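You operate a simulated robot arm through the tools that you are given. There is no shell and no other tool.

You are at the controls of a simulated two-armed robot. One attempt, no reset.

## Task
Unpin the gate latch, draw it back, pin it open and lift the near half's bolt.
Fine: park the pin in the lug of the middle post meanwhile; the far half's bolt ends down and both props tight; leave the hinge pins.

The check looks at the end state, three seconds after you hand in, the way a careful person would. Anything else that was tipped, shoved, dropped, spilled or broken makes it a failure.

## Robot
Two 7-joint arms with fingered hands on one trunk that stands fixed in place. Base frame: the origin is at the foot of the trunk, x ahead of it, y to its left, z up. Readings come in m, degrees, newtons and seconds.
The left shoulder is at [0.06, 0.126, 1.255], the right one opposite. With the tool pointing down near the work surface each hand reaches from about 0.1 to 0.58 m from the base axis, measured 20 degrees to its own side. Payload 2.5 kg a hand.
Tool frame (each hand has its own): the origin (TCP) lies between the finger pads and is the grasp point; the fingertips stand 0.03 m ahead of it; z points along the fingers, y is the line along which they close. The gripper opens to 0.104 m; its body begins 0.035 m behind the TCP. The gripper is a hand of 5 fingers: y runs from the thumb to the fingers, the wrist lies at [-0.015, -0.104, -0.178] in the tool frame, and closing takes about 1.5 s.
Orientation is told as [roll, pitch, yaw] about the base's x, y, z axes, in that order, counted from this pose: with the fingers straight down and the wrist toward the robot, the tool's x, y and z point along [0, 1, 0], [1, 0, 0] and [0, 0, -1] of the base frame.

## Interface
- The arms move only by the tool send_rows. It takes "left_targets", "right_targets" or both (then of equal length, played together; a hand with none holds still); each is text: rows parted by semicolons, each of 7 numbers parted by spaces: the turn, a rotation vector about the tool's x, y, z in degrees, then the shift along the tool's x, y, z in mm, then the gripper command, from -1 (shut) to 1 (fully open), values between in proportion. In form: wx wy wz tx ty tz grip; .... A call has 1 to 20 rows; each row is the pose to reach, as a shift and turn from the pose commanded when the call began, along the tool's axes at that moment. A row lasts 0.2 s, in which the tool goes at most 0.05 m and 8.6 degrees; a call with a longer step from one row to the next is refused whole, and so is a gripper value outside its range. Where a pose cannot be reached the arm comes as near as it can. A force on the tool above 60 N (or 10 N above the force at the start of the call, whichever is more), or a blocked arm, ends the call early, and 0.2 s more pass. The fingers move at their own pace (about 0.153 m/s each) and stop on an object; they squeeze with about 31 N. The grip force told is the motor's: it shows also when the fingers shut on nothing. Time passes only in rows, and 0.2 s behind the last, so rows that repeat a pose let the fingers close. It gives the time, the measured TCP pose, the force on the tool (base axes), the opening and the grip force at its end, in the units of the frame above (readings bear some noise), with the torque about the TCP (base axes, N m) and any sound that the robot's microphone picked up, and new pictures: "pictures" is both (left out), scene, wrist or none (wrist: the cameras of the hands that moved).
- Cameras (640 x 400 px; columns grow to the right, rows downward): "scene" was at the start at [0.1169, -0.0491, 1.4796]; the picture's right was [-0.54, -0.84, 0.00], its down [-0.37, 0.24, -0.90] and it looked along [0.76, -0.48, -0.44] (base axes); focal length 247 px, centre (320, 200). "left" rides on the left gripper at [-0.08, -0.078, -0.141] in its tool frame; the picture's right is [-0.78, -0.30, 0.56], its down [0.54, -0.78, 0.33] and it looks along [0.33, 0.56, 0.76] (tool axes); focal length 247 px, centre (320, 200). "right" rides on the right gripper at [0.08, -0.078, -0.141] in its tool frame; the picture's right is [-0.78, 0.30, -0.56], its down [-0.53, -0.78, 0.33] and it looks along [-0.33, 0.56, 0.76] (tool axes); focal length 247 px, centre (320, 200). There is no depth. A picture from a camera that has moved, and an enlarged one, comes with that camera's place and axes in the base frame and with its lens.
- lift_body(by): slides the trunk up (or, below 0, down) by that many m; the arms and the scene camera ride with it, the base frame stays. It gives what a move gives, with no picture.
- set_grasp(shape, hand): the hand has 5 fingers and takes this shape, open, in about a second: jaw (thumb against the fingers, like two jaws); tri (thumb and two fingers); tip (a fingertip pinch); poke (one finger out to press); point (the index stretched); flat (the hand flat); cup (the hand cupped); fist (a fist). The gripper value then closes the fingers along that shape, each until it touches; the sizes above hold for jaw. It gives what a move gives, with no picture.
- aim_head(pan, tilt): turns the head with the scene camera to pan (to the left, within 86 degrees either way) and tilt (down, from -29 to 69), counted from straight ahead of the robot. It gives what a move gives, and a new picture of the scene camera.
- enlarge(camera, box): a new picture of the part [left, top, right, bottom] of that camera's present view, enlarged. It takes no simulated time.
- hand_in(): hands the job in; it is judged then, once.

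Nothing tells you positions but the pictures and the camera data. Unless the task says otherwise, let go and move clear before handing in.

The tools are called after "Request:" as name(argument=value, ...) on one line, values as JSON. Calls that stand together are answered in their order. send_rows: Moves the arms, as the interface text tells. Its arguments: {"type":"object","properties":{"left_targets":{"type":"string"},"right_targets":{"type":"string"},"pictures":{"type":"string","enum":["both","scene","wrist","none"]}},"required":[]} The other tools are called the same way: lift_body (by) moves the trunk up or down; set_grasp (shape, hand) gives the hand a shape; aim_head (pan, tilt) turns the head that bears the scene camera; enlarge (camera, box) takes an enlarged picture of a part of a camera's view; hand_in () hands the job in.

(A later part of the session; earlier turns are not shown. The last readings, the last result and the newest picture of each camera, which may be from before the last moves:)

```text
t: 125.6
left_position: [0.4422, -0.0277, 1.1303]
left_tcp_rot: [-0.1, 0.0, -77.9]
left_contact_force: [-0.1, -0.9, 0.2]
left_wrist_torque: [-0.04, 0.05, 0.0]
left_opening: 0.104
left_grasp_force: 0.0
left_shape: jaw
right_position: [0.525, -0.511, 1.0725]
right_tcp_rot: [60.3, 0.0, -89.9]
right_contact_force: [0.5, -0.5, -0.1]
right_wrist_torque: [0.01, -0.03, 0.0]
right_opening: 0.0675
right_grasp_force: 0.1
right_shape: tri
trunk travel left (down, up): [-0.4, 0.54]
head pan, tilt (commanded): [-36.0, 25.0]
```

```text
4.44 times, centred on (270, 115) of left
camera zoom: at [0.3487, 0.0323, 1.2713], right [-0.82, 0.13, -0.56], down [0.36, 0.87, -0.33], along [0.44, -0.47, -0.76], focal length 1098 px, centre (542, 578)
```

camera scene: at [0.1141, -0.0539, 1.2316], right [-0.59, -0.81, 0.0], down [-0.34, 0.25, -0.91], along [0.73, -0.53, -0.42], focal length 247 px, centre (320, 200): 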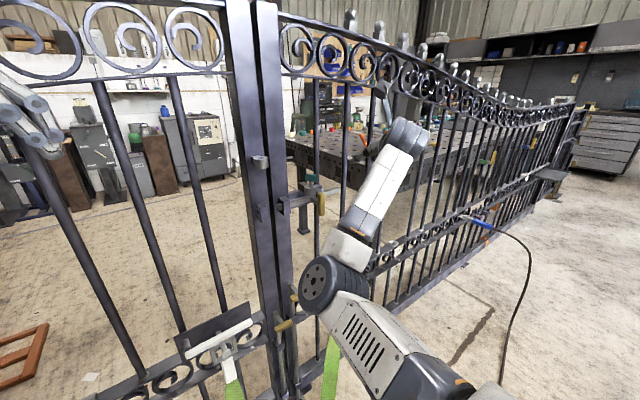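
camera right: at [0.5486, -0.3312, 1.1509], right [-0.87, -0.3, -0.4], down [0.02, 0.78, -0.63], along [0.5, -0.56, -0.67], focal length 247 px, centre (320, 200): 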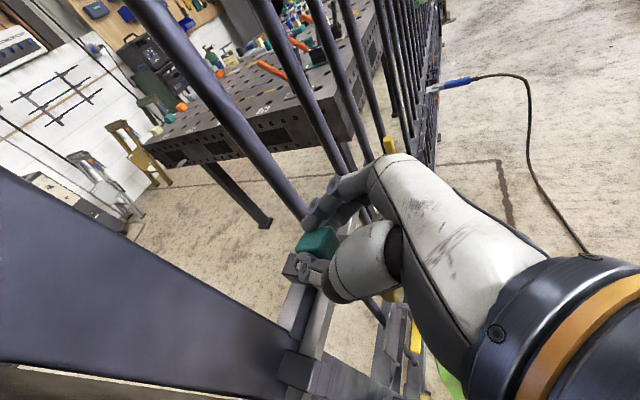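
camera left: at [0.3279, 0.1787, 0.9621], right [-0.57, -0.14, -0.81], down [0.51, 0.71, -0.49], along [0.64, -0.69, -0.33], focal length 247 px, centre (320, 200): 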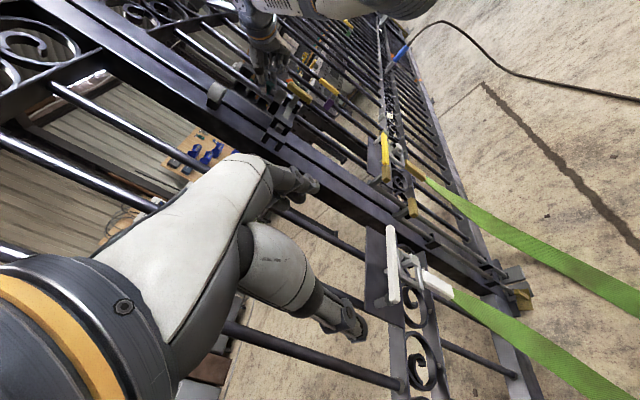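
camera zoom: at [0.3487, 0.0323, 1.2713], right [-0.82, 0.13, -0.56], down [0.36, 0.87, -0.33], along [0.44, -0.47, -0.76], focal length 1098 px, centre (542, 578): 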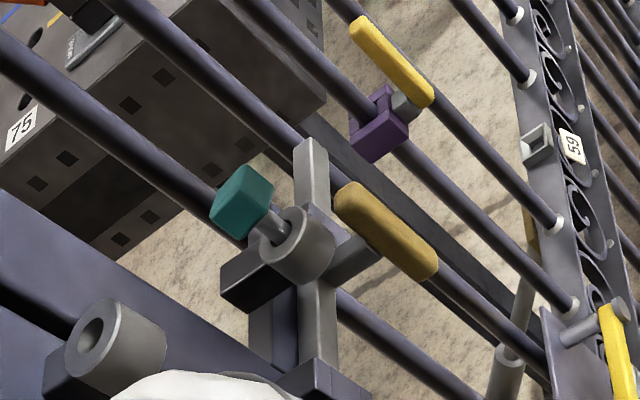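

From the same viewpoint the head is about 3–4 mm higher than it was originally, so the pin is not quite fully home. I check the bar for a hole or notch that should lie under the lug.

Request:
enlarge(camera="left", box=[250, 95, 290, 120])

Request:
enlarge(camera="left", box=[250, 115, 290, 140])

Request:
enlarge(camera="right", box=[150, 170, 310, 330])

```text
16.00 times, centred on (270, 108) of left
camera zoom: at [0.3487, 0.0323, 1.2713], right [-0.82, 0.13, -0.56], down [0.36, 0.87, -0.33], along [0.44, -0.47, -0.76], focal length 3952 px, centre (1120, 1680)
```

zoom: 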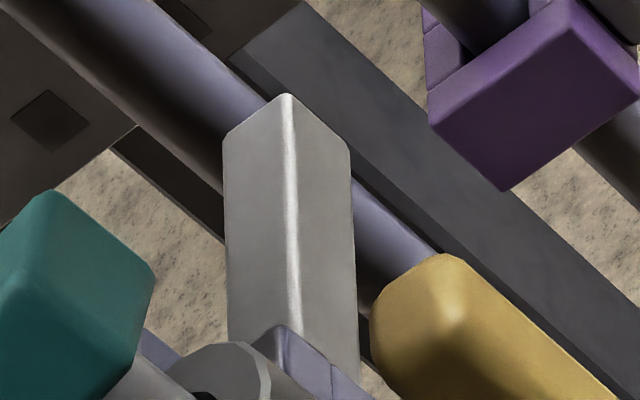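

```text
16.00 times, centred on (270, 128) of left
camera zoom: at [0.3487, 0.0323, 1.2713], right [-0.82, 0.13, -0.56], down [0.36, 0.87, -0.33], along [0.44, -0.47, -0.76], focal length 3952 px, centre (1120, 1360)
```

zoom: 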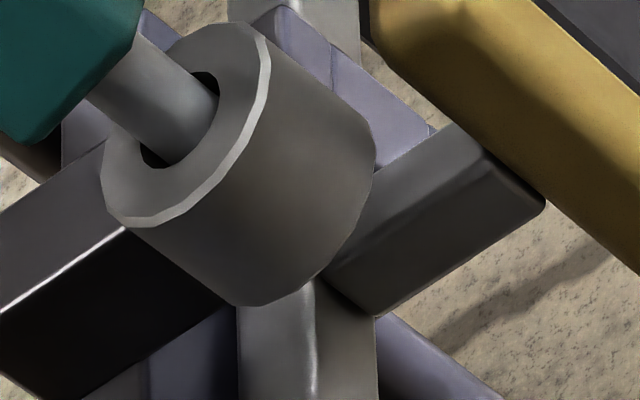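

```text
2.50 times, centred on (230, 250) of right
camera zoom: at [0.444, -0.4326, 1.2115], right [-0.87, -0.3, -0.4], down [0.02, 0.78, -0.63], along [0.5, -0.56, -0.67], focal length 617 px, centre (545, 75)
```

zoom: 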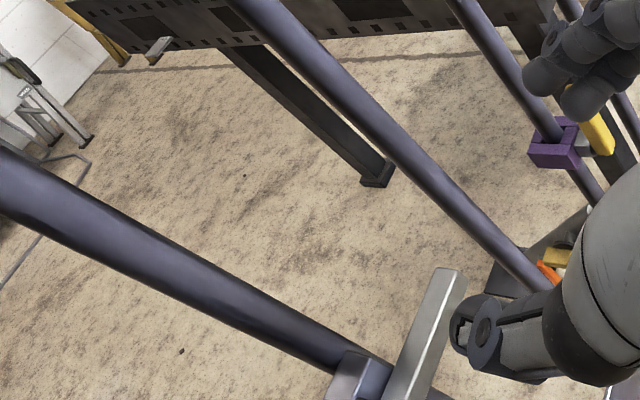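

The shift I see matches the head simply leaning about 7 mm toward (+x, -y) at unchanged depth, so the pin is seated but leaning. I'll straighten it by nudging the head gently from the right with the fingers, starting with the hand open around it.

Request:
send_rows(right_targets="0 0 0 0 -20 4 0.15; 0 0 0 0 -40 9 0.15; 0 0 0 0 -60 13 0.15; 0 0 0 0 -80 17 0.15; 0 0 0 0 -103 21.8 0.15; 0 0 0 0 -103 45 0.15; 0 0 0 0 -103 68 0.15; 0 0 0 0 -103 90 0.15; 0 0 0 0 -103 108 0.15; 0 0 0 0 -103 121 0.15; 0 0 0 0 -103 121 0.15", pictures="none")

Request:
enlarge(camera="right", box=[230, 160, 390, 360])

Request:
enlarge(camera="left", box=[240, 90, 304, 150])

```text
t: 128.0
left_position: [0.443, -0.0265, 1.1307]
left_tcp_rot: [-0.1, 0.0, -77.9]
left_contact_force: [0.0, -0.1, 0.6]
left_wrist_torque: [0.01, 0.0, 0.02]
left_opening: 0.1042
left_grasp_force: 0.0
left_shape: jaw
right_position: [0.6315, -0.4068, 1.0103]
right_tcp_rot: [60.3, -0.1, -90.0]
right_contact_force: [-0.6, -0.1, -0.7]
right_wrist_torque: [0.0, 0.01, 0.01]
right_opening: 0.0603
right_grasp_force: 0.0
right_shape: tri
trunk travel left (down, up): [-0.4, 0.54]
head pan, tilt (commanded): [-36.0, 25.0]
```

```text
2.00 times, centred on (310, 260) of right
camera zoom: at [0.5494, -0.3284, 1.1493], right [-0.87, -0.3, -0.4], down [0.02, 0.78, -0.63], along [0.5, -0.56, -0.67], focal length 494 px, centre (340, 80)
```

zoom: 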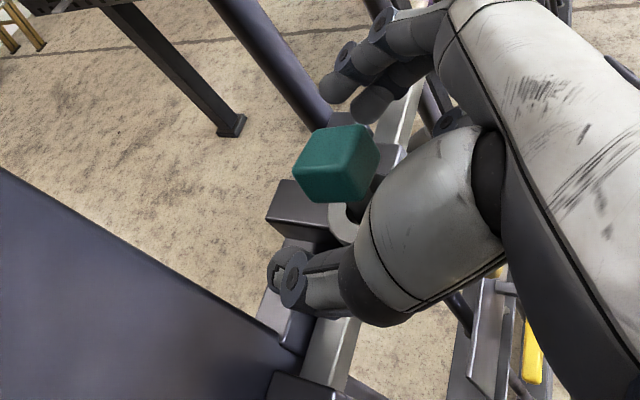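

```text
6.67 times, centred on (272, 120) of left
camera zoom: at [0.3488, 0.0326, 1.271], right [-0.82, 0.13, -0.56], down [0.36, 0.87, -0.33], along [0.44, -0.47, -0.76], focal length 1646 px, centre (640, 733)
```

zoom: 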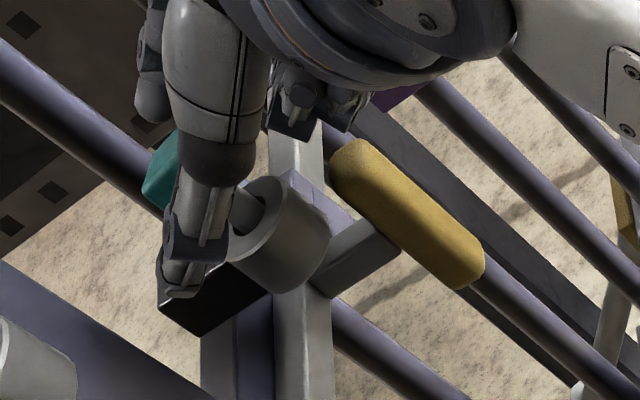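

Request:
send_rows(right_targets="0 0 0 0 -3 0 0.15; 0 0 0 0 -6 0 0.15; 0 0 0 0 -9 0 0.15; 0 0 0 0 -11 0 0.15; 0 0 0 0 -11 0 0.15", pictures="none")

Request:
enlarge(camera="right", box=[270, 180, 370, 280])

```text
t: 129.2
left_position: [0.4427, -0.0265, 1.1303]
left_tcp_rot: [0.0, -0.1, -77.9]
left_contact_force: [-0.2, 0.6, 1.5]
left_wrist_torque: [0.01, -0.02, 0.01]
left_opening: 0.1039
left_grasp_force: 0.1
left_shape: jaw
right_position: [0.6326, -0.3967, 1.0101]
right_tcp_rot: [60.3, 0.0, -90.0]
right_contact_force: [-0.4, -0.5, 0.8]
right_wrist_torque: [-0.02, 0.01, -0.01]
right_opening: 0.0603
right_grasp_force: 0.1
right_shape: tri
trunk travel left (down, up): [-0.4, 0.54]
head pan, tilt (commanded): [-36.0, 25.0]
```

```text
4.00 times, centred on (320, 230) of right
camera zoom: at [0.5495, -0.3173, 1.1495], right [-0.87, -0.3, -0.4], down [0.02, 0.78, -0.63], along [0.5, -0.56, -0.67], focal length 988 px, centre (320, 80)
```

zoom: 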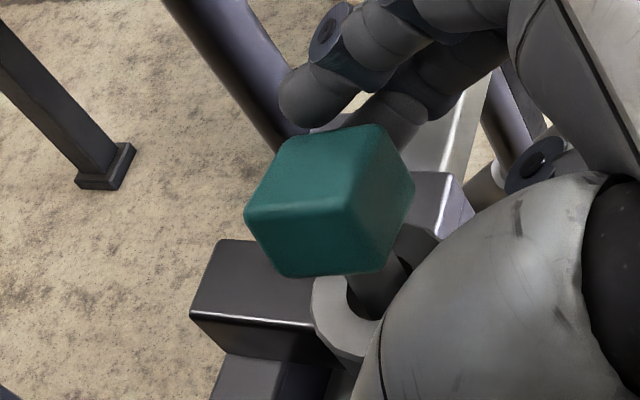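

Request:
send_rows(right_targets="0 0 0 0 -1.5 0 0.15; 0 0 0 0 -3 0 0.15; 0 0 0 0 -4.5 0 0.15; 0 0 0 0 -4.5 0 0.15", pictures="none")

Request:
enlarge(camera="right", box=[270, 180, 370, 280])

Request:
enlarge(camera="left", box=[240, 90, 304, 150])

```text
t: 130.2
left_position: [0.4423, -0.027, 1.1306]
left_tcp_rot: [-0.1, -0.1, -77.9]
left_contact_force: [0.4, 0.4, -0.3]
left_wrist_torque: [0.0, -0.01, 0.0]
left_opening: 0.1038
left_grasp_force: 0.0
left_shape: jaw
right_position: [0.633, -0.3915, 1.0107]
right_tcp_rot: [60.4, -0.1, -89.9]
right_contact_force: [0.0, -0.1, 0.0]
right_wrist_torque: [-0.02, -0.04, -0.01]
right_opening: 0.0602
right_grasp_force: 0.1
right_shape: tri
trunk travel left (down, up): [-0.4, 0.54]
head pan, tilt (commanded): [-36.0, 25.0]
```

```text
4.00 times, centred on (320, 230) of right
camera zoom: at [0.5499, -0.3134, 1.1494], right [-0.87, -0.3, -0.4], down [0.02, 0.78, -0.63], along [0.5, -0.56, -0.67], focal length 988 px, centre (320, 80)
```

zoom: 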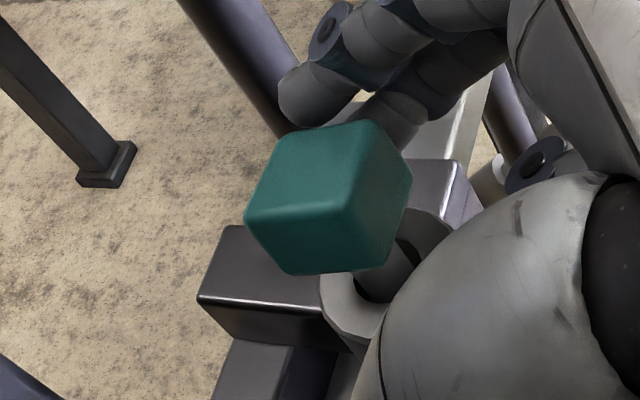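

```text
6.67 times, centred on (272, 120) of left
camera zoom: at [0.3488, 0.0326, 1.271], right [-0.82, 0.13, -0.56], down [0.36, 0.87, -0.33], along [0.44, -0.47, -0.76], focal length 1646 px, centre (640, 733)
```

zoom: 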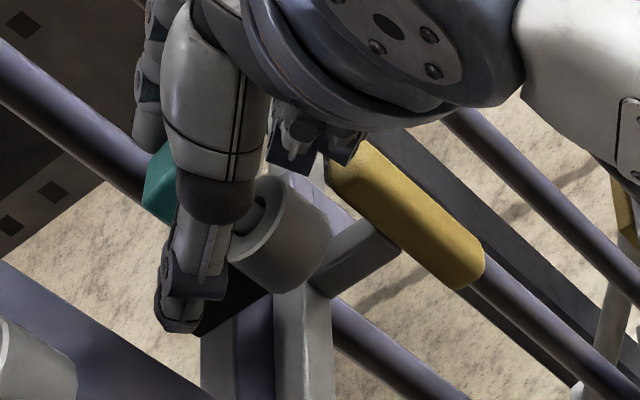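

The head has been nudged about 4 mm and now sits over the ring centre. I back the fingers away to the right and check whether it stays upright.

Request:
send_rows(right_targets="0 0 0 0 2 0 0.15; 0 0 0 0 5 0 0.15; 0 0 0 0 9 0 0.2; 0 0 0 0 13 0 0.3; 0 0 0 0 13 0 0.3", pictures="none")

Request:
enlarge(camera="right", box=[270, 180, 370, 280])

```text
t: 131.4
left_position: [0.4433, -0.0263, 1.1303]
left_tcp_rot: [-0.1, 0.1, -77.8]
left_contact_force: [0.0, 0.1, 0.1]
left_wrist_torque: [0.0, 0.01, 0.02]
left_opening: 0.1037
left_grasp_force: 0.1
left_shape: jaw
right_position: [0.6315, -0.4059, 1.0108]
right_tcp_rot: [60.3, 0.0, -90.0]
right_contact_force: [-0.2, 0.3, 0.3]
right_wrist_torque: [0.02, 0.0, 0.03]
right_opening: 0.0671
right_grasp_force: 0.1
right_shape: tri
trunk travel left (down, up): [-0.4, 0.54]
head pan, tilt (commanded): [-36.0, 25.0]
```

```text
4.00 times, centred on (320, 230) of right
camera zoom: at [0.5496, -0.3265, 1.1501], right [-0.87, -0.3, -0.4], down [0.02, 0.78, -0.63], along [0.5, -0.56, -0.67], focal length 988 px, centre (320, 80)
```

zoom: 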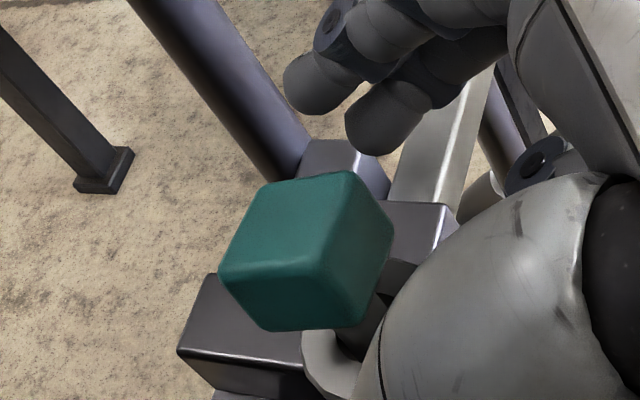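

Request:
send_rows(right_targets="0 0 0 0 0 -15 0.3; 0 0 0 0 0 -35 0.3; 0 0 0 0 20 -60 0.3; 0 0 0 0 45 -85 0.3; 0 0 0 0 75 -110 0.3; 0 0 0 0 105 -125 0.3; 0 0 0 0 105 -125 0.3", pictures="none")

Request:
enlarge(camera="scene", box=[230, 140, 350, 230])

Request:
enlarge(camera="scene", box=[285, 160, 325, 195])

Request:
enlarge(camera="left", box=[210, 70, 330, 160])

```text
t: 133.0
left_position: [0.4433, -0.0264, 1.1308]
left_tcp_rot: [-0.2, 0.0, -77.9]
left_contact_force: [-0.3, 0.1, 0.1]
left_wrist_torque: [0.02, 0.03, 0.0]
left_opening: 0.1036
left_grasp_force: 0.0
left_shape: jaw
right_position: [0.522, -0.5112, 1.0718]
right_tcp_rot: [60.2, 0.0, -90.0]
right_contact_force: [1.2, 0.9, 0.3]
right_wrist_torque: [-0.04, 0.0, 0.02]
right_opening: 0.0672
right_grasp_force: 0.1
right_shape: tri
trunk travel left (down, up): [-0.4, 0.54]
head pan, tilt (commanded): [-36.0, 25.0]
```

```text
4.44 times, centred on (290, 185) of scene
camera zoom: at [0.1141, -0.0539, 1.2316], right [-0.59, -0.81, 0.0], down [-0.34, 0.25, -0.91], along [0.73, -0.53, -0.42], focal length 1098 px, centre (453, 267)
```

zoom: 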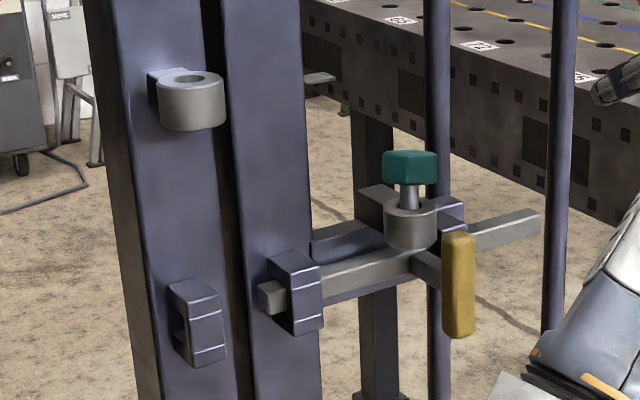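

```text
11.43 times, centred on (305, 178) of scene
camera zoom: at [0.1141, -0.0539, 1.2316], right [-0.59, -0.81, 0.0], down [-0.34, 0.25, -0.91], along [0.73, -0.53, -0.42], focal length 2823 px, centre (491, 457)
```

zoom: 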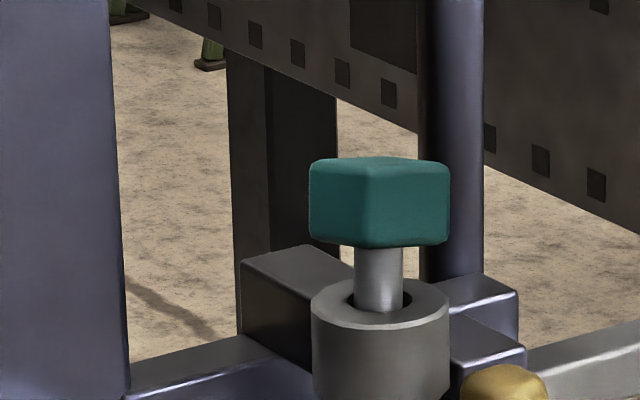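

```text
4.44 times, centred on (270, 115) of left
camera zoom: at [0.3488, 0.0325, 1.271], right [-0.82, 0.13, -0.56], down [0.36, 0.87, -0.33], along [0.44, -0.47, -0.76], focal length 1098 px, centre (542, 578)
```

zoom: 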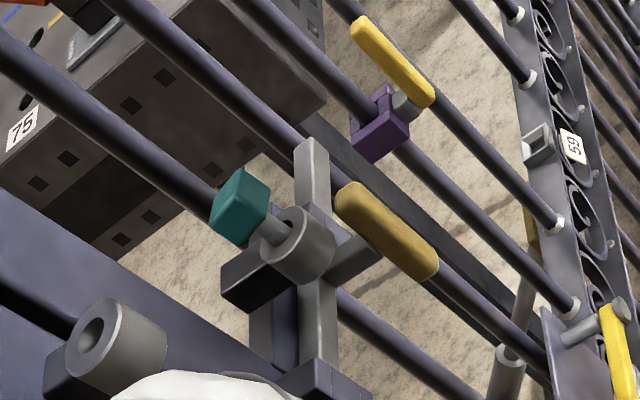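

The pin now stands upright like at the start, but still seems 3–5 mm proud, as if resting on the bar rather than in a recess. With the pin upright, I'll slide the bar slowly through its open range and watch for the pin to drop home. First back to the handle.

Request:
send_rows(right_targets="0 0 0 -15 -14 6 0.1; 0 0 0 -30 -28 12 0; 0 0 0 -46 -43 18 0; 0 0 0 -61 -58 24 0; 0 0 0 -77 -72 31 0; 0 0 0 -91 -87.7 38.7 0; 0 0 0 -91 -87.7 60 0; 0 0 0 -91 -87.7 82 0; 0 0 0 -91 -87.7 104 0; 0 0 0 -91 -87.7 124 0; 0 0 0 -91 -87.7 138.7 0; 0 0 0 -91 -87.7 138.7 0", pictures="none")

Request:
enlarge(camera="right", box=[190, 140, 370, 320])

Request:
enlarge(camera="left", box=[240, 100, 280, 125])

```text
t: 135.6
left_position: [0.4418, -0.0268, 1.1296]
left_tcp_rot: [-0.1, 0.0, -77.9]
left_contact_force: [0.2, -0.9, -0.1]
left_wrist_torque: [0.05, 0.01, 0.0]
left_opening: 0.1038
left_grasp_force: 0.1
left_shape: jaw
right_position: [0.5989, -0.4219, 0.9236]
right_tcp_rot: [60.3, 0.0, -90.0]
right_contact_force: [-1.0, 0.2, -0.1]
right_wrist_torque: [0.0, 0.01, 0.01]
right_opening: 0.0523
right_grasp_force: 0.1
right_shape: tri
trunk travel left (down, up): [-0.4, 0.54]
head pan, tilt (commanded): [-36.0, 25.0]
```

```text
2.22 times, centred on (280, 230) of right
camera zoom: at [0.5176, -0.3427, 1.0631], right [-0.87, -0.3, -0.4], down [0.02, 0.78, -0.63], along [0.5, -0.56, -0.67], focal length 549 px, centre (409, 133)
```

zoom: 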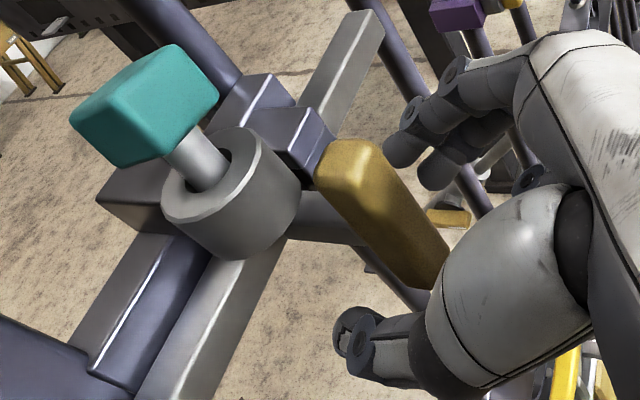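

```text
16.00 times, centred on (260, 112) of left
camera zoom: at [0.3488, 0.0326, 1.271], right [-0.82, 0.13, -0.56], down [0.36, 0.87, -0.33], along [0.44, -0.47, -0.76], focal length 3952 px, centre (1280, 1600)
```

zoom: 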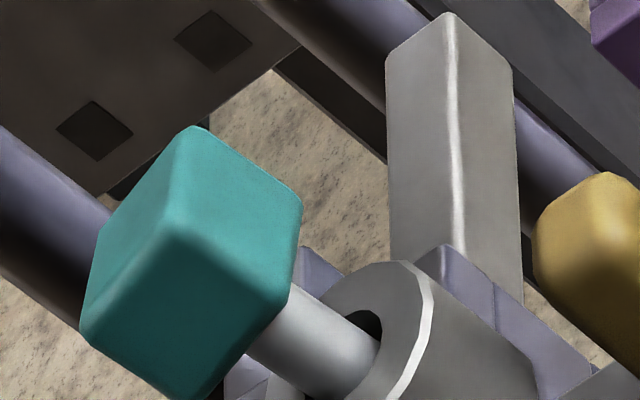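

Request:
send_rows(right_targets="0 0 0 0 0 0 -0.5; 0 0 0 0 0 0 -1; 0 0 0 0 0 0 -1; 0 0 0 0 0 0 -1; 0 0 0 0 0 0 -1; 0 0 0 0 -1.5 0 -1; 0 0 0 0 -3 0 -1; 0 0 0 0 -3 0 -1", pictures="none")

Request:
enlarge(camera="left", box=[240, 100, 280, 125])

Request:
send_rows(right_targets="0 0 0 0 -1 0 -1; 0 0 0 0 -2 0 -1; 0 0 0 0 -3 0 -1; 0 0 0 0 -3 0 -1", pictures="none")

Request:
enlarge(camera="left", box=[240, 100, 280, 125])

```text
t: 137.4
left_position: [0.4426, -0.0274, 1.1302]
left_tcp_rot: [-0.1, -0.1, -78.0]
left_contact_force: [-0.3, 0.9, -0.5]
left_wrist_torque: [0.02, -0.01, 0.0]
left_opening: 0.1038
left_grasp_force: 0.0
left_shape: jaw
right_position: [0.5993, -0.4191, 0.9234]
right_tcp_rot: [60.3, 0.0, -90.0]
right_contact_force: [11.2, -5.7, -0.4]
right_wrist_torque: [-0.06, -0.02, -0.12]
right_opening: 0.0111
right_grasp_force: 31.3
right_shape: tri
trunk travel left (down, up): [-0.4, 0.54]
head pan, tilt (commanded): [-36.0, 25.0]
```

```text
16.00 times, centred on (260, 112) of left
camera zoom: at [0.3499, 0.032, 1.2706], right [-0.82, 0.13, -0.56], down [0.36, 0.87, -0.33], along [0.44, -0.47, -0.76], focal length 3952 px, centre (1280, 1600)
```

zoom: 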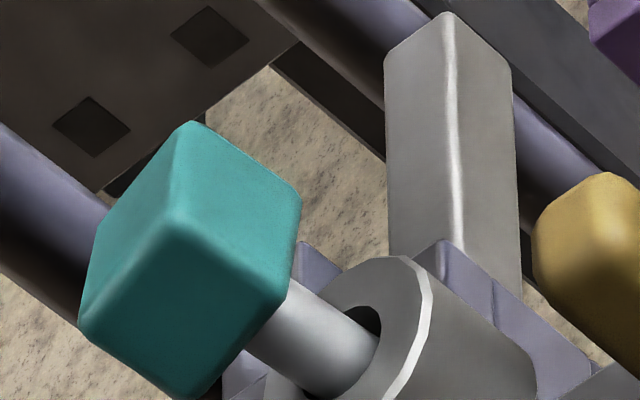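

```text
t: 138.4
left_position: [0.4432, -0.0274, 1.1301]
left_tcp_rot: [-0.1, 0.0, -77.9]
left_contact_force: [0.6, 0.5, -0.1]
left_wrist_torque: [-0.02, 0.01, 0.01]
left_opening: 0.1039
left_grasp_force: 0.0
left_shape: jaw
right_position: [0.5994, -0.4164, 0.9243]
right_tcp_rot: [60.3, -0.1, -90.0]
right_contact_force: [9.2, -9.2, 0.5]
right_wrist_torque: [-0.11, 0.01, -0.16]
right_opening: 0.0108
right_grasp_force: 30.7
right_shape: tri
trunk travel left (down, up): [-0.4, 0.54]
head pan, tilt (commanded): [-36.0, 25.0]
```

```text
16.00 times, centred on (260, 112) of left
camera zoom: at [0.3499, 0.0317, 1.2707], right [-0.82, 0.13, -0.56], down [0.36, 0.87, -0.33], along [0.44, -0.47, -0.76], focal length 3952 px, centre (1280, 1600)
```

zoom: 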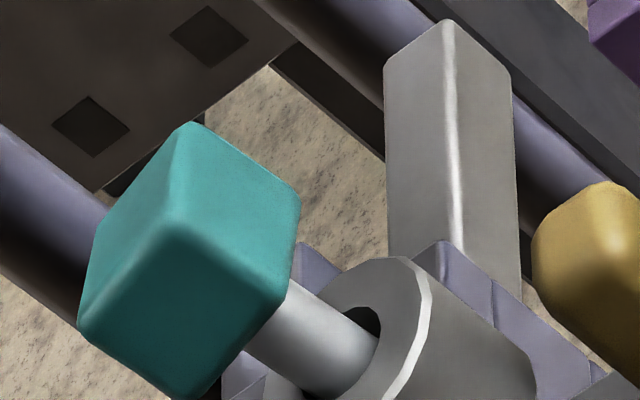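

Request:
send_rows(right_targets="0 0 0 0.3 -1 0.5 -1; 0 0 0 0.5 -2 0.9 -1; 0 0 0 0.5 -3 0.9 -1; 0 0 0 0.5 -3 0.9 -1", pictures="none")

Request:
enlarge(camera="left", box=[240, 100, 280, 125])

Request:
enlarge(camera="right", box=[190, 140, 370, 320])

```text
t: 139.4
left_position: [0.4428, -0.0275, 1.1301]
left_tcp_rot: [-0.1, 0.0, -77.9]
left_contact_force: [-0.6, -0.3, 0.1]
left_wrist_torque: [-0.02, 0.0, -0.02]
left_opening: 0.1038
left_grasp_force: 0.0
left_shape: jaw
right_position: [0.5999, -0.4142, 0.9241]
right_tcp_rot: [60.2, 0.0, -89.9]
right_contact_force: [2.0, -7.2, -1.5]
right_wrist_torque: [-0.12, 0.06, -0.13]
right_opening: 0.0109
right_grasp_force: 31.0
right_shape: tri
trunk travel left (down, up): [-0.4, 0.54]
head pan, tilt (commanded): [-36.0, 25.0]
```

```text
16.00 times, centred on (260, 112) of left
camera zoom: at [0.3491, 0.0319, 1.2709], right [-0.82, 0.13, -0.56], down [0.36, 0.87, -0.33], along [0.44, -0.47, -0.76], focal length 3952 px, centre (1280, 1600)
```

zoom: 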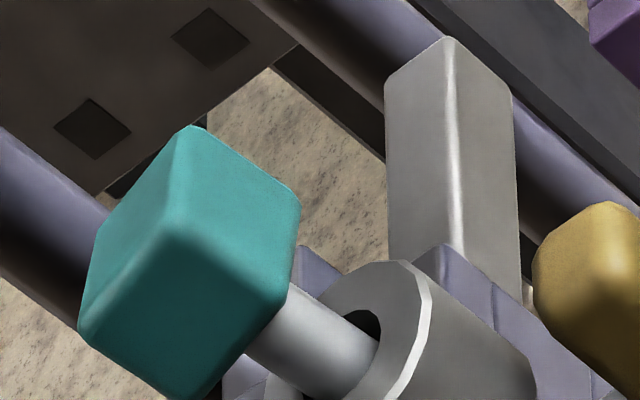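

```text
2.22 times, centred on (280, 230) of right
camera zoom: at [0.5179, -0.3349, 1.0631], right [-0.87, -0.3, -0.4], down [0.02, 0.78, -0.63], along [0.5, -0.56, -0.67], focal length 549 px, centre (409, 133)
```

zoom: 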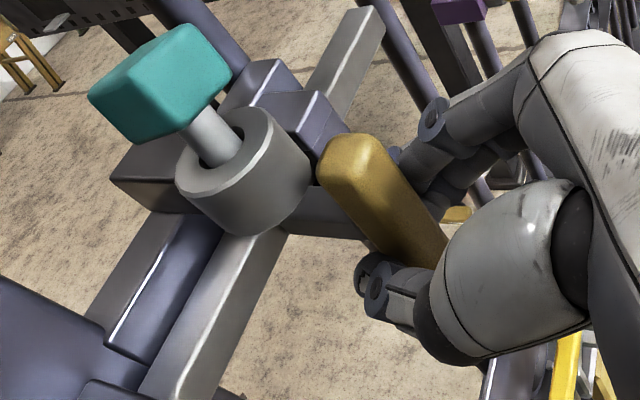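

Request:
send_rows(right_targets="0 0 0 0 -1 0 -1; 0 0 0 0 -2 0 -1; 0 0 0 0 -3 0 -1; 0 0 0 0 -3 0 -1", pictures="none")

Request:
enlarge(camera="left", box=[240, 100, 280, 125])

Request:
send_rows(right_targets="0 0 0 0 -1 0 -1; 0 0 0 0 -2 0 -1; 0 0 0 0 -3 0 -1; 0 0 0 0 -3 0 -1", pictures="none")

Request:
enlarge(camera="left", box=[240, 100, 280, 125])

```text
t: 140.4
left_position: [0.4422, -0.0269, 1.1294]
left_tcp_rot: [-0.1, 0.0, -77.9]
left_contact_force: [0.0, 1.0, 0.4]
left_wrist_torque: [0.02, 0.0, -0.02]
left_opening: 0.1037
left_grasp_force: 0.0
left_shape: jaw
right_position: [0.5987, -0.4103, 0.9236]
right_tcp_rot: [60.2, 0.1, -90.0]
right_contact_force: [-1.1, -5.1, -2.7]
right_wrist_torque: [-0.07, 0.13, -0.08]
right_opening: 0.011
right_grasp_force: 31.2
right_shape: tri
trunk travel left (down, up): [-0.4, 0.54]
head pan, tilt (commanded): [-36.0, 25.0]
```

```text
16.00 times, centred on (260, 112) of left
camera zoom: at [0.3491, 0.0319, 1.2709], right [-0.82, 0.13, -0.56], down [0.36, 0.87, -0.33], along [0.44, -0.47, -0.76], focal length 3952 px, centre (1280, 1600)
```

zoom: 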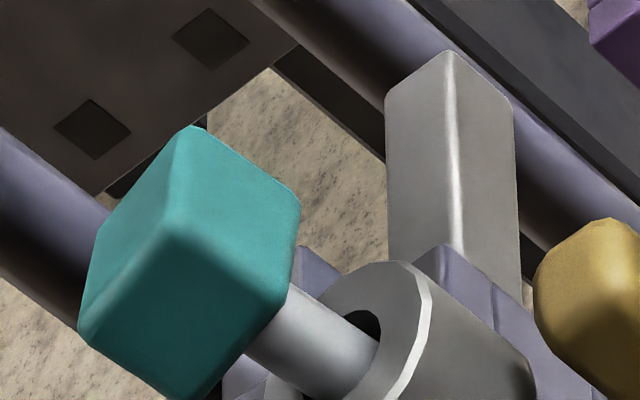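

```text
t: 141.4
left_position: [0.4431, -0.0265, 1.1318]
left_tcp_rot: [-0.2, 0.0, -77.9]
left_contact_force: [0.7, 0.0, 0.1]
left_wrist_torque: [-0.04, 0.0, 0.01]
left_opening: 0.1038
left_grasp_force: 0.0
left_shape: jaw
right_position: [0.6001, -0.4075, 0.9243]
right_tcp_rot: [60.2, 0.1, -90.0]
right_contact_force: [-2.0, -4.5, -5.0]
right_wrist_torque: [-0.05, 0.16, -0.07]
right_opening: 0.011
right_grasp_force: 30.6
right_shape: tri
trunk travel left (down, up): [-0.4, 0.54]
head pan, tilt (commanded): [-36.0, 25.0]
```

```text
16.00 times, centred on (260, 112) of left
camera zoom: at [0.3491, 0.0319, 1.2709], right [-0.82, 0.13, -0.56], down [0.36, 0.87, -0.33], along [0.44, -0.47, -0.76], focal length 3952 px, centre (1280, 1600)
```

zoom: 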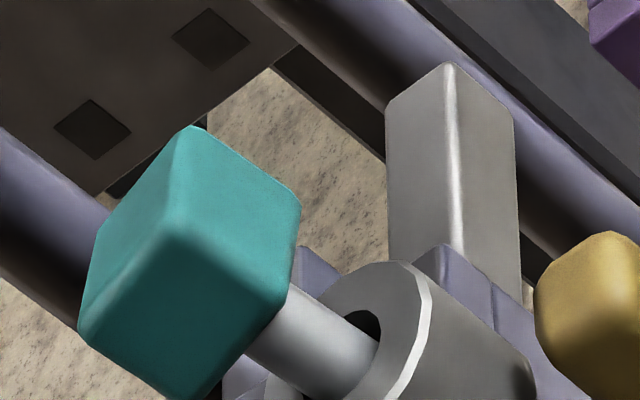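

The pin did not stir while the bar slid 10 mm, so it stands on a fixed ledge in the lug, not on the bar. Earlier my fingertips, not the pin, probably met the neighbouring block. I push the bar back to its stop first.

Request:
send_rows(right_targets="0 0 0 0 2.5 0 -1; 0 0 0 0 5 0 -1; 0 0 0 0 7.5 0 -1; 0 0 0 0 10 0 -1; 0 0 0 0 12.5 0 -1; 0 0 0 0 14 0 -1; 0 0 0 0 15 0 -1; 0 0 0 0 15 0 -1", pictures="none")

Request:
enlarge(camera="left", box=[240, 100, 280, 125])

```text
t: 143.2
left_position: [0.4434, -0.027, 1.1292]
left_tcp_rot: [-0.1, 0.0, -77.9]
left_contact_force: [0.0, 0.2, -0.6]
left_wrist_torque: [-0.02, 0.0, 0.01]
left_opening: 0.1038
left_grasp_force: 0.0
left_shape: jaw
right_position: [0.6, -0.422, 0.9242]
right_tcp_rot: [60.3, 0.0, -89.8]
right_contact_force: [2.5, 3.7, -4.7]
right_wrist_torque: [0.09, 0.17, 0.13]
right_opening: 0.0114
right_grasp_force: 31.1
right_shape: tri
trunk travel left (down, up): [-0.4, 0.54]
head pan, tilt (commanded): [-36.0, 25.0]
```

```text
16.00 times, centred on (260, 112) of left
camera zoom: at [0.3495, 0.0326, 1.2707], right [-0.82, 0.13, -0.56], down [0.36, 0.87, -0.33], along [0.44, -0.47, -0.76], focal length 3952 px, centre (1280, 1600)
```

zoom: 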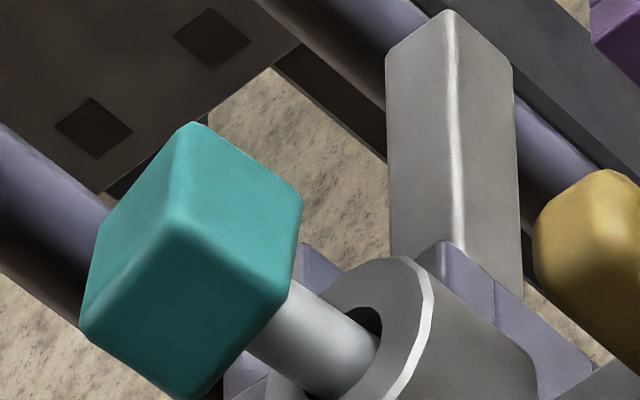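

Request:
send_rows(right_targets="0 0 0 0 1 0 -1; 0 0 0 0 2 0 -1; 0 0 0 0 2 0 -1; 0 0 0 0 1 0 -1; 0 0 0 0 1 0 -0.7; 0 0 0 0 1 0 -0.4; 0 0 0 0 1 0 0; 0 0 0 0 1 0 0", pictures="none")

Request:
enlarge(camera="left", box=[240, 100, 280, 125])

Request:
send_rows(right_targets="0 0 0 0 0 -20 0; 0 0 0 0 0 -45 0; 0 0 0 0 0 -70 0.3; 0 0 0 0 0 -95 0.3; 0 0 0 0 0 -100 0.3; 0 0 0 0 0 -100 0.3", pictures="none")

```text
t: 145.0
left_position: [0.4427, -0.0277, 1.13]
left_tcp_rot: [-0.2, 0.0, -77.9]
left_contact_force: [-1.3, -0.4, -0.4]
left_wrist_torque: [0.03, 0.01, -0.02]
left_opening: 0.1037
left_grasp_force: 0.0
left_shape: jaw
right_position: [0.5991, -0.4227, 0.9254]
right_tcp_rot: [60.4, -0.2, -90.0]
right_contact_force: [0.7, -0.7, -0.6]
right_wrist_torque: [-0.03, 0.02, -0.02]
right_opening: 0.0514
right_grasp_force: 0.0
right_shape: tri
trunk travel left (down, up): [-0.4, 0.54]
head pan, tilt (commanded): [-36.0, 25.0]
```

```text
16.00 times, centred on (260, 112) of left
camera zoom: at [0.3488, 0.0326, 1.271], right [-0.82, 0.13, -0.56], down [0.36, 0.87, -0.33], along [0.44, -0.47, -0.76], focal length 3952 px, centre (1280, 1600)
```

zoom: 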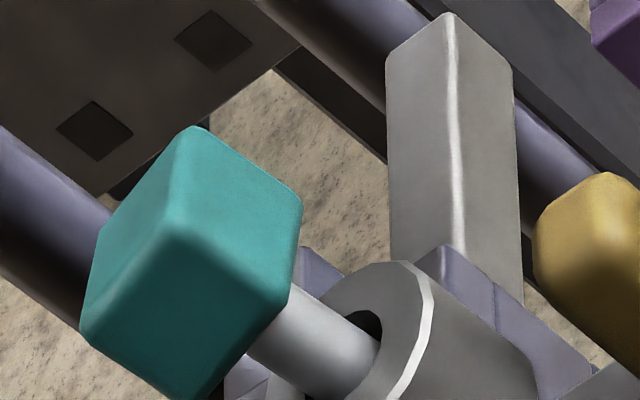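

```text
t: 146.4
left_position: [0.4422, -0.0259, 1.1303]
left_tcp_rot: [-0.1, 0.0, -77.9]
left_contact_force: [-0.3, -0.5, 0.6]
left_wrist_torque: [0.01, -0.01, -0.02]
left_opening: 0.1041
left_grasp_force: 0.0
left_shape: jaw
right_position: [0.5133, -0.4231, 0.976]
right_tcp_rot: [60.3, 0.0, -89.9]
right_contact_force: [0.2, 0.1, -0.4]
right_wrist_torque: [0.0, -0.01, 0.04]
right_opening: 0.0672
right_grasp_force: 0.0
right_shape: tri
trunk travel left (down, up): [-0.4, 0.54]
head pan, tilt (commanded): [-36.0, 25.0]
```

Request:
send_rows(right_targets="0 0 0 20 -3 -4 0.3; 0 0 0 40 -6 -8 0.3; 0 0 0 60 -10 -12 0.3; 0 0 0 80 -13 -16 0.3; 0 0 0 96.6 -16.6 -19.6 0.3; 0 0 0 96.6 -16.6 3 0.3; 0 0 0 96.6 -16.6 25 0.3; 0 0 0 96.6 -16.6 45 0.3; 0 0 0 96.6 -16.6 62 0.3; 0 0 0 96.6 -16.6 74 0.3; 0 0 0 96.6 -16.6 80.4 0.3; 0 0 0 96.6 -16.6 80.4 0.3", pictures="none")

Request:
enlarge(camera="right", box=[250, 180, 378, 300])

Request:
enlarge(camera="left", box=[240, 90, 304, 140])

```text
t: 149.0
left_position: [0.4418, -0.0267, 1.1307]
left_tcp_rot: [-0.1, -0.1, -77.9]
left_contact_force: [-1.1, -0.5, 0.2]
left_wrist_torque: [-0.03, -0.01, -0.02]
left_opening: 0.1036
left_grasp_force: 0.0
left_shape: jaw
right_position: [0.6305, -0.4056, 1.0191]
right_tcp_rot: [60.3, -0.1, -90.0]
right_contact_force: [-0.4, 0.5, -0.6]
right_wrist_torque: [0.03, -0.01, -0.01]
right_opening: 0.0671
right_grasp_force: 0.1
right_shape: tri
trunk travel left (down, up): [-0.4, 0.54]
head pan, tilt (commanded): [-36.0, 25.0]
```

```text
3.33 times, centred on (314, 240) of right
camera zoom: at [0.5496, -0.3275, 1.1577], right [-0.87, -0.3, -0.4], down [0.02, 0.78, -0.63], along [0.5, -0.56, -0.67], focal length 823 px, centre (340, 67)
```

zoom: 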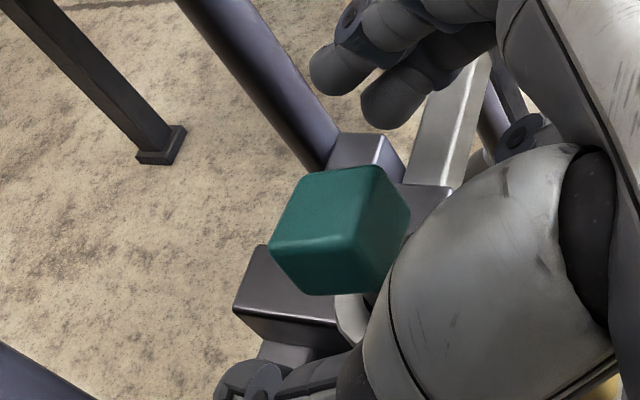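

```text
8.00 times, centred on (272, 115) of left
camera zoom: at [0.3488, 0.0326, 1.271], right [-0.82, 0.13, -0.56], down [0.36, 0.87, -0.33], along [0.44, -0.47, -0.76], focal length 1976 px, centre (704, 880)
```

zoom: 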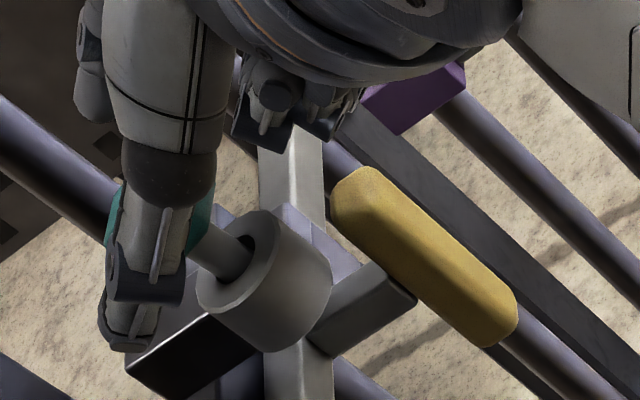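

Request:
send_rows(right_targets="0 0 0 0 0 0 -0.2; 0 0 0 0 0 0 -0.5; 0 0 0 0 0 0 -1; 0 0 0 0 0 0 -1; 0 0 0 0 0 0 -1; 0 0 0 0 0 0 -1; 0 0 0 0 0 0 -1; 0 0 0 0 0 0 -1", pictures="none")

Request:
enlarge(camera="right", box=[250, 180, 378, 300])

Request:
enlarge(camera="left", box=[240, 100, 280, 125])

```text
t: 150.8
left_position: [0.4434, -0.0267, 1.1305]
left_tcp_rot: [0.1, 0.0, -77.8]
left_contact_force: [0.5, 0.0, -0.4]
left_wrist_torque: [-0.01, 0.0, -0.04]
left_opening: 0.104
left_grasp_force: 0.1
left_shape: jaw
right_position: [0.6318, -0.406, 1.019]
right_tcp_rot: [60.4, 0.0, -89.9]
right_contact_force: [-0.3, 1.4, 2.6]
right_wrist_torque: [-0.01, -0.01, -0.01]
right_opening: 0.0105
right_grasp_force: 31.5
right_shape: tri
trunk travel left (down, up): [-0.4, 0.54]
head pan, tilt (commanded): [-36.0, 25.0]
```

```text
3.33 times, centred on (314, 240) of right
camera zoom: at [0.5492, -0.3271, 1.1582], right [-0.87, -0.3, -0.4], down [0.02, 0.78, -0.63], along [0.5, -0.56, -0.67], focal length 823 px, centre (340, 67)
```

zoom: 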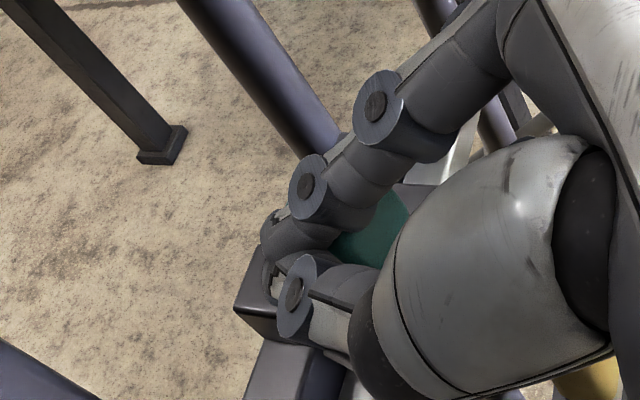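

```text
16.00 times, centred on (260, 112) of left
camera zoom: at [0.3486, 0.0329, 1.2711], right [-0.82, 0.13, -0.56], down [0.36, 0.87, -0.33], along [0.44, -0.47, -0.76], focal length 3952 px, centre (1280, 1600)
```

zoom: 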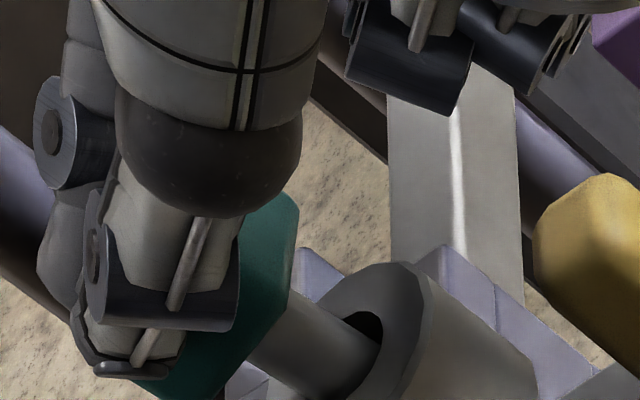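

The index has closed partly over the top of the head, which is handy for pressing. I press down 3 mm with a small wiggle.

Request:
send_rows(right_targets="0 0 0 -0.9 0 0.5 -1; 0 0 0 -1.7 0 1 -1; 0 0 0 -2.6 0 1.5 -1; 0 0 0 -2.6 0 1.5 -1", pictures="none")

Request:
enlarge(camera="left", box=[240, 100, 280, 125])

```text
t: 151.8
left_position: [0.441, -0.0255, 1.1299]
left_tcp_rot: [0.0, -0.1, -78.0]
left_contact_force: [-0.5, 0.6, -0.4]
left_wrist_torque: [0.0, -0.02, -0.03]
left_opening: 0.1039
left_grasp_force: 0.0
left_shape: jaw
right_position: [0.6301, -0.4062, 1.0179]
right_tcp_rot: [60.7, -0.3, -90.0]
right_contact_force: [2.5, 1.6, 13.5]
right_wrist_torque: [0.11, -0.32, 0.05]
right_opening: 0.0102
right_grasp_force: 31.2
right_shape: tri
trunk travel left (down, up): [-0.4, 0.54]
head pan, tilt (commanded): [-36.0, 25.0]
```

```text
16.00 times, centred on (260, 112) of left
camera zoom: at [0.3477, 0.0336, 1.2715], right [-0.82, 0.13, -0.56], down [0.36, 0.87, -0.33], along [0.44, -0.47, -0.76], focal length 3952 px, centre (1280, 1600)
```

zoom: 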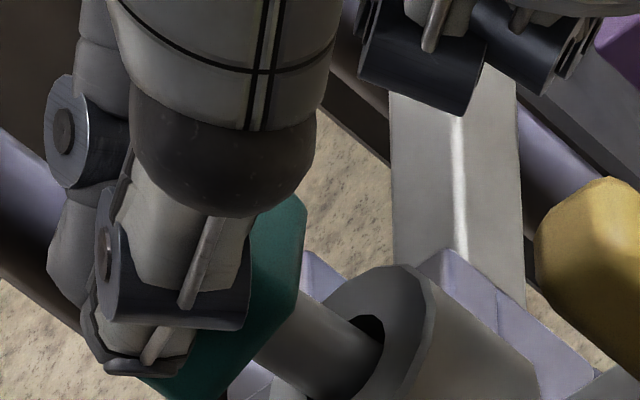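

Request:
send_rows(right_targets="0 0 0 0.5 0 -0.3 -1; 0 0 0 0.9 0 0.4 -1; 0 0 0 0.9 -0.8 0.4 -1; 0 0 0 0.2 -1.2 -0.8 -1; 0 0 0 -0.3 -0.8 -1.6 -1; 0 0 0 -0.5 0 -1.9 -1; 0 0 0 -0.3 0.8 -1.6 -1; 0 0 0 0.2 1.2 -0.8 -1; 0 0 0 0.9 1.4 0.4 -1; 0 0 0 1.3 0 1.1 -1; 0 0 0 1 -1.4 0.6 -1; 0 0 0 0.2 -2 -0.8 -1; 0 0 0 -0.7 -1.4 -2.3 -1; 0 0 0 -1 0 -2.8 -1; 0 0 0 -0.7 1.4 -2.3 -1; 0 0 0 0.2 2 -0.8 -1; 0 0 0 0 0 -0.8 -1; 0 0 0 0 0 -0.3 -1", pictures="none")

Request:
enlarge(camera="left", box=[240, 100, 280, 125])

```text
t: 155.6
left_position: [0.4416, -0.0252, 1.1316]
left_tcp_rot: [0.0, -0.1, -77.8]
left_contact_force: [0.3, 0.7, -0.1]
left_wrist_torque: [0.04, -0.05, 0.0]
left_opening: 0.1039
left_grasp_force: 0.0
left_shape: jaw
right_position: [0.6297, -0.4061, 1.0187]
right_tcp_rot: [60.5, -0.2, -90.0]
right_contact_force: [1.8, 1.4, 14.3]
right_wrist_torque: [0.06, -0.39, -0.01]
right_opening: 0.0102
right_grasp_force: 31.2
right_shape: tri
trunk travel left (down, up): [-0.4, 0.54]
head pan, tilt (commanded): [-36.0, 25.0]
```

```text
16.00 times, centred on (260, 112) of left
camera zoom: at [0.3475, 0.0337, 1.2715], right [-0.82, 0.13, -0.56], down [0.36, 0.87, -0.33], along [0.44, -0.47, -0.76], focal length 3952 px, centre (1280, 1600)
```

zoom: 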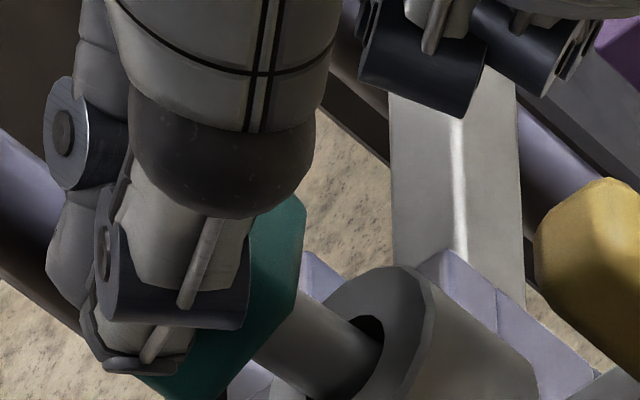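

It will not go lower that way; the force location suggests my fingertips were touching the plate behind. I re-grip 9 mm further back so only the pin carries the push.

Request:
send_rows(right_targets="0 0 0 1.7 0 -1 -1; 0 0 0 1.7 0 -1 -0.4; 0 0 0 1.7 0 -1 0; 0 0 0 1.7 0 -1 0.3; 0 0 0 -1 0 -5 0.3; 0 0 0 -4 0 -8 0.3; 0 0 0 -4.5 0 -8 0.3; 0 0 0 -4.5 0 -8 0.3", pictures="none")

Request:
enlarge(camera="right", box=[250, 180, 378, 300])

Request:
enlarge(camera="left", box=[240, 100, 280, 125])

```text
t: 157.4
left_position: [0.4435, -0.0273, 1.1303]
left_tcp_rot: [-0.2, 0.0, -77.9]
left_contact_force: [0.1, -0.5, 0.0]
left_wrist_torque: [0.02, 0.0, 0.01]
left_opening: 0.1037
left_grasp_force: 0.0
left_shape: jaw
right_position: [0.6225, -0.4045, 1.0157]
right_tcp_rot: [60.3, -0.1, -90.0]
right_contact_force: [0.5, 0.0, -0.6]
right_wrist_torque: [-0.02, 0.02, -0.01]
right_opening: 0.0671
right_grasp_force: 0.0
right_shape: tri
trunk travel left (down, up): [-0.4, 0.54]
head pan, tilt (commanded): [-36.0, 25.0]
```

```text
3.33 times, centred on (314, 240) of right
camera zoom: at [0.5398, -0.3272, 1.1547], right [-0.87, -0.3, -0.4], down [0.02, 0.78, -0.63], along [0.5, -0.56, -0.67], focal length 823 px, centre (340, 67)
```

zoom: 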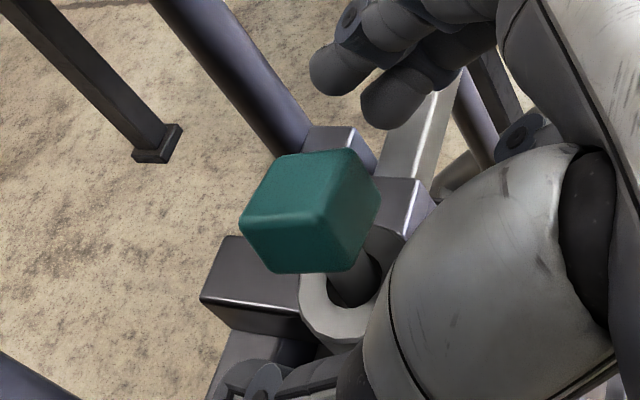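

```text
16.00 times, centred on (260, 112) of left
camera zoom: at [0.3488, 0.0326, 1.271], right [-0.82, 0.13, -0.56], down [0.36, 0.87, -0.33], along [0.44, -0.47, -0.76], focal length 3952 px, centre (1280, 1600)
```

zoom: 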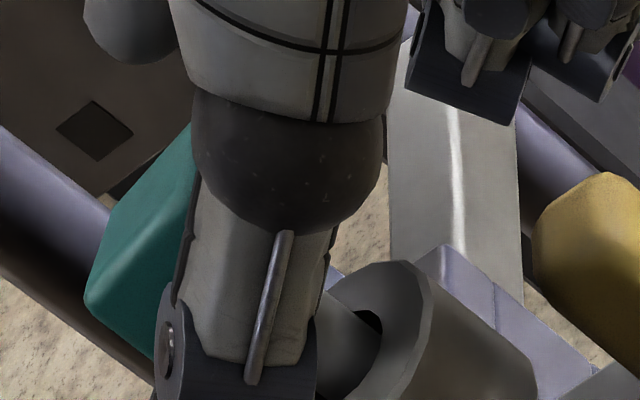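

Request:
send_rows(right_targets="0 0 0 0 0 0 -0.2; 0 0 0 0 0 0 -0.5; 0 0 0 0 0 0 -1; 0 0 0 0 0 0 -1; 0 0 0 0 0 0 -1; 0 0 0 0 0 0 -1; 0 0 0 0 0 0 -1; 0 0 0 0 0 0 -1", pictures="none")

Request:
enlarge(camera="right", box=[250, 180, 378, 300])

Request:
enlarge(camera="left", box=[240, 100, 280, 125])

```text
t: 159.2
left_position: [0.4425, -0.026, 1.1299]
left_tcp_rot: [-0.2, 0.0, -77.8]
left_contact_force: [-0.1, 0.3, -0.1]
left_wrist_torque: [0.0, 0.01, -0.01]
left_opening: 0.1036
left_grasp_force: 0.1
left_shape: jaw
right_position: [0.6214, -0.4065, 1.0164]
right_tcp_rot: [60.3, 0.0, -89.9]
right_contact_force: [1.6, -2.1, 1.6]
right_wrist_torque: [-0.13, -0.07, -0.05]
right_opening: 0.0192
right_grasp_force: 30.8
right_shape: tri
trunk travel left (down, up): [-0.4, 0.54]
head pan, tilt (commanded): [-36.0, 25.0]
```

```text
3.33 times, centred on (314, 240) of right
camera zoom: at [0.5397, -0.3274, 1.155], right [-0.87, -0.3, -0.4], down [0.02, 0.78, -0.63], along [0.5, -0.56, -0.67], focal length 823 px, centre (340, 67)
```

zoom: 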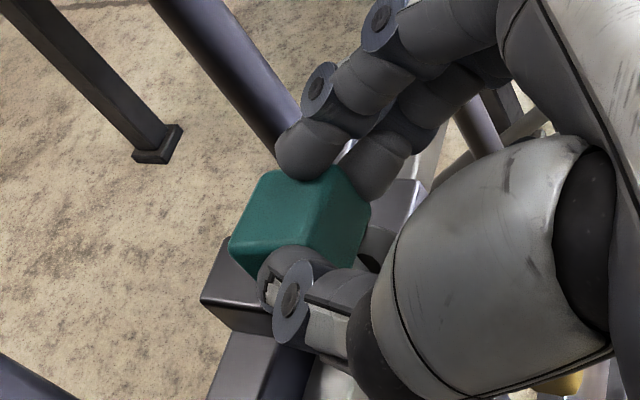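

```text
16.00 times, centred on (260, 112) of left
camera zoom: at [0.3488, 0.0325, 1.271], right [-0.82, 0.13, -0.56], down [0.36, 0.87, -0.33], along [0.44, -0.47, -0.76], focal length 3952 px, centre (1280, 1600)
```

zoom: 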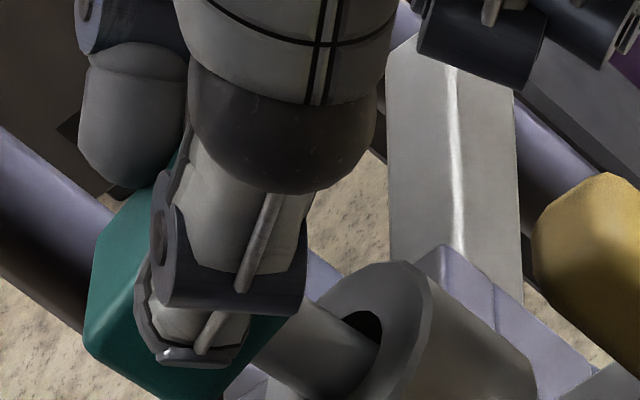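

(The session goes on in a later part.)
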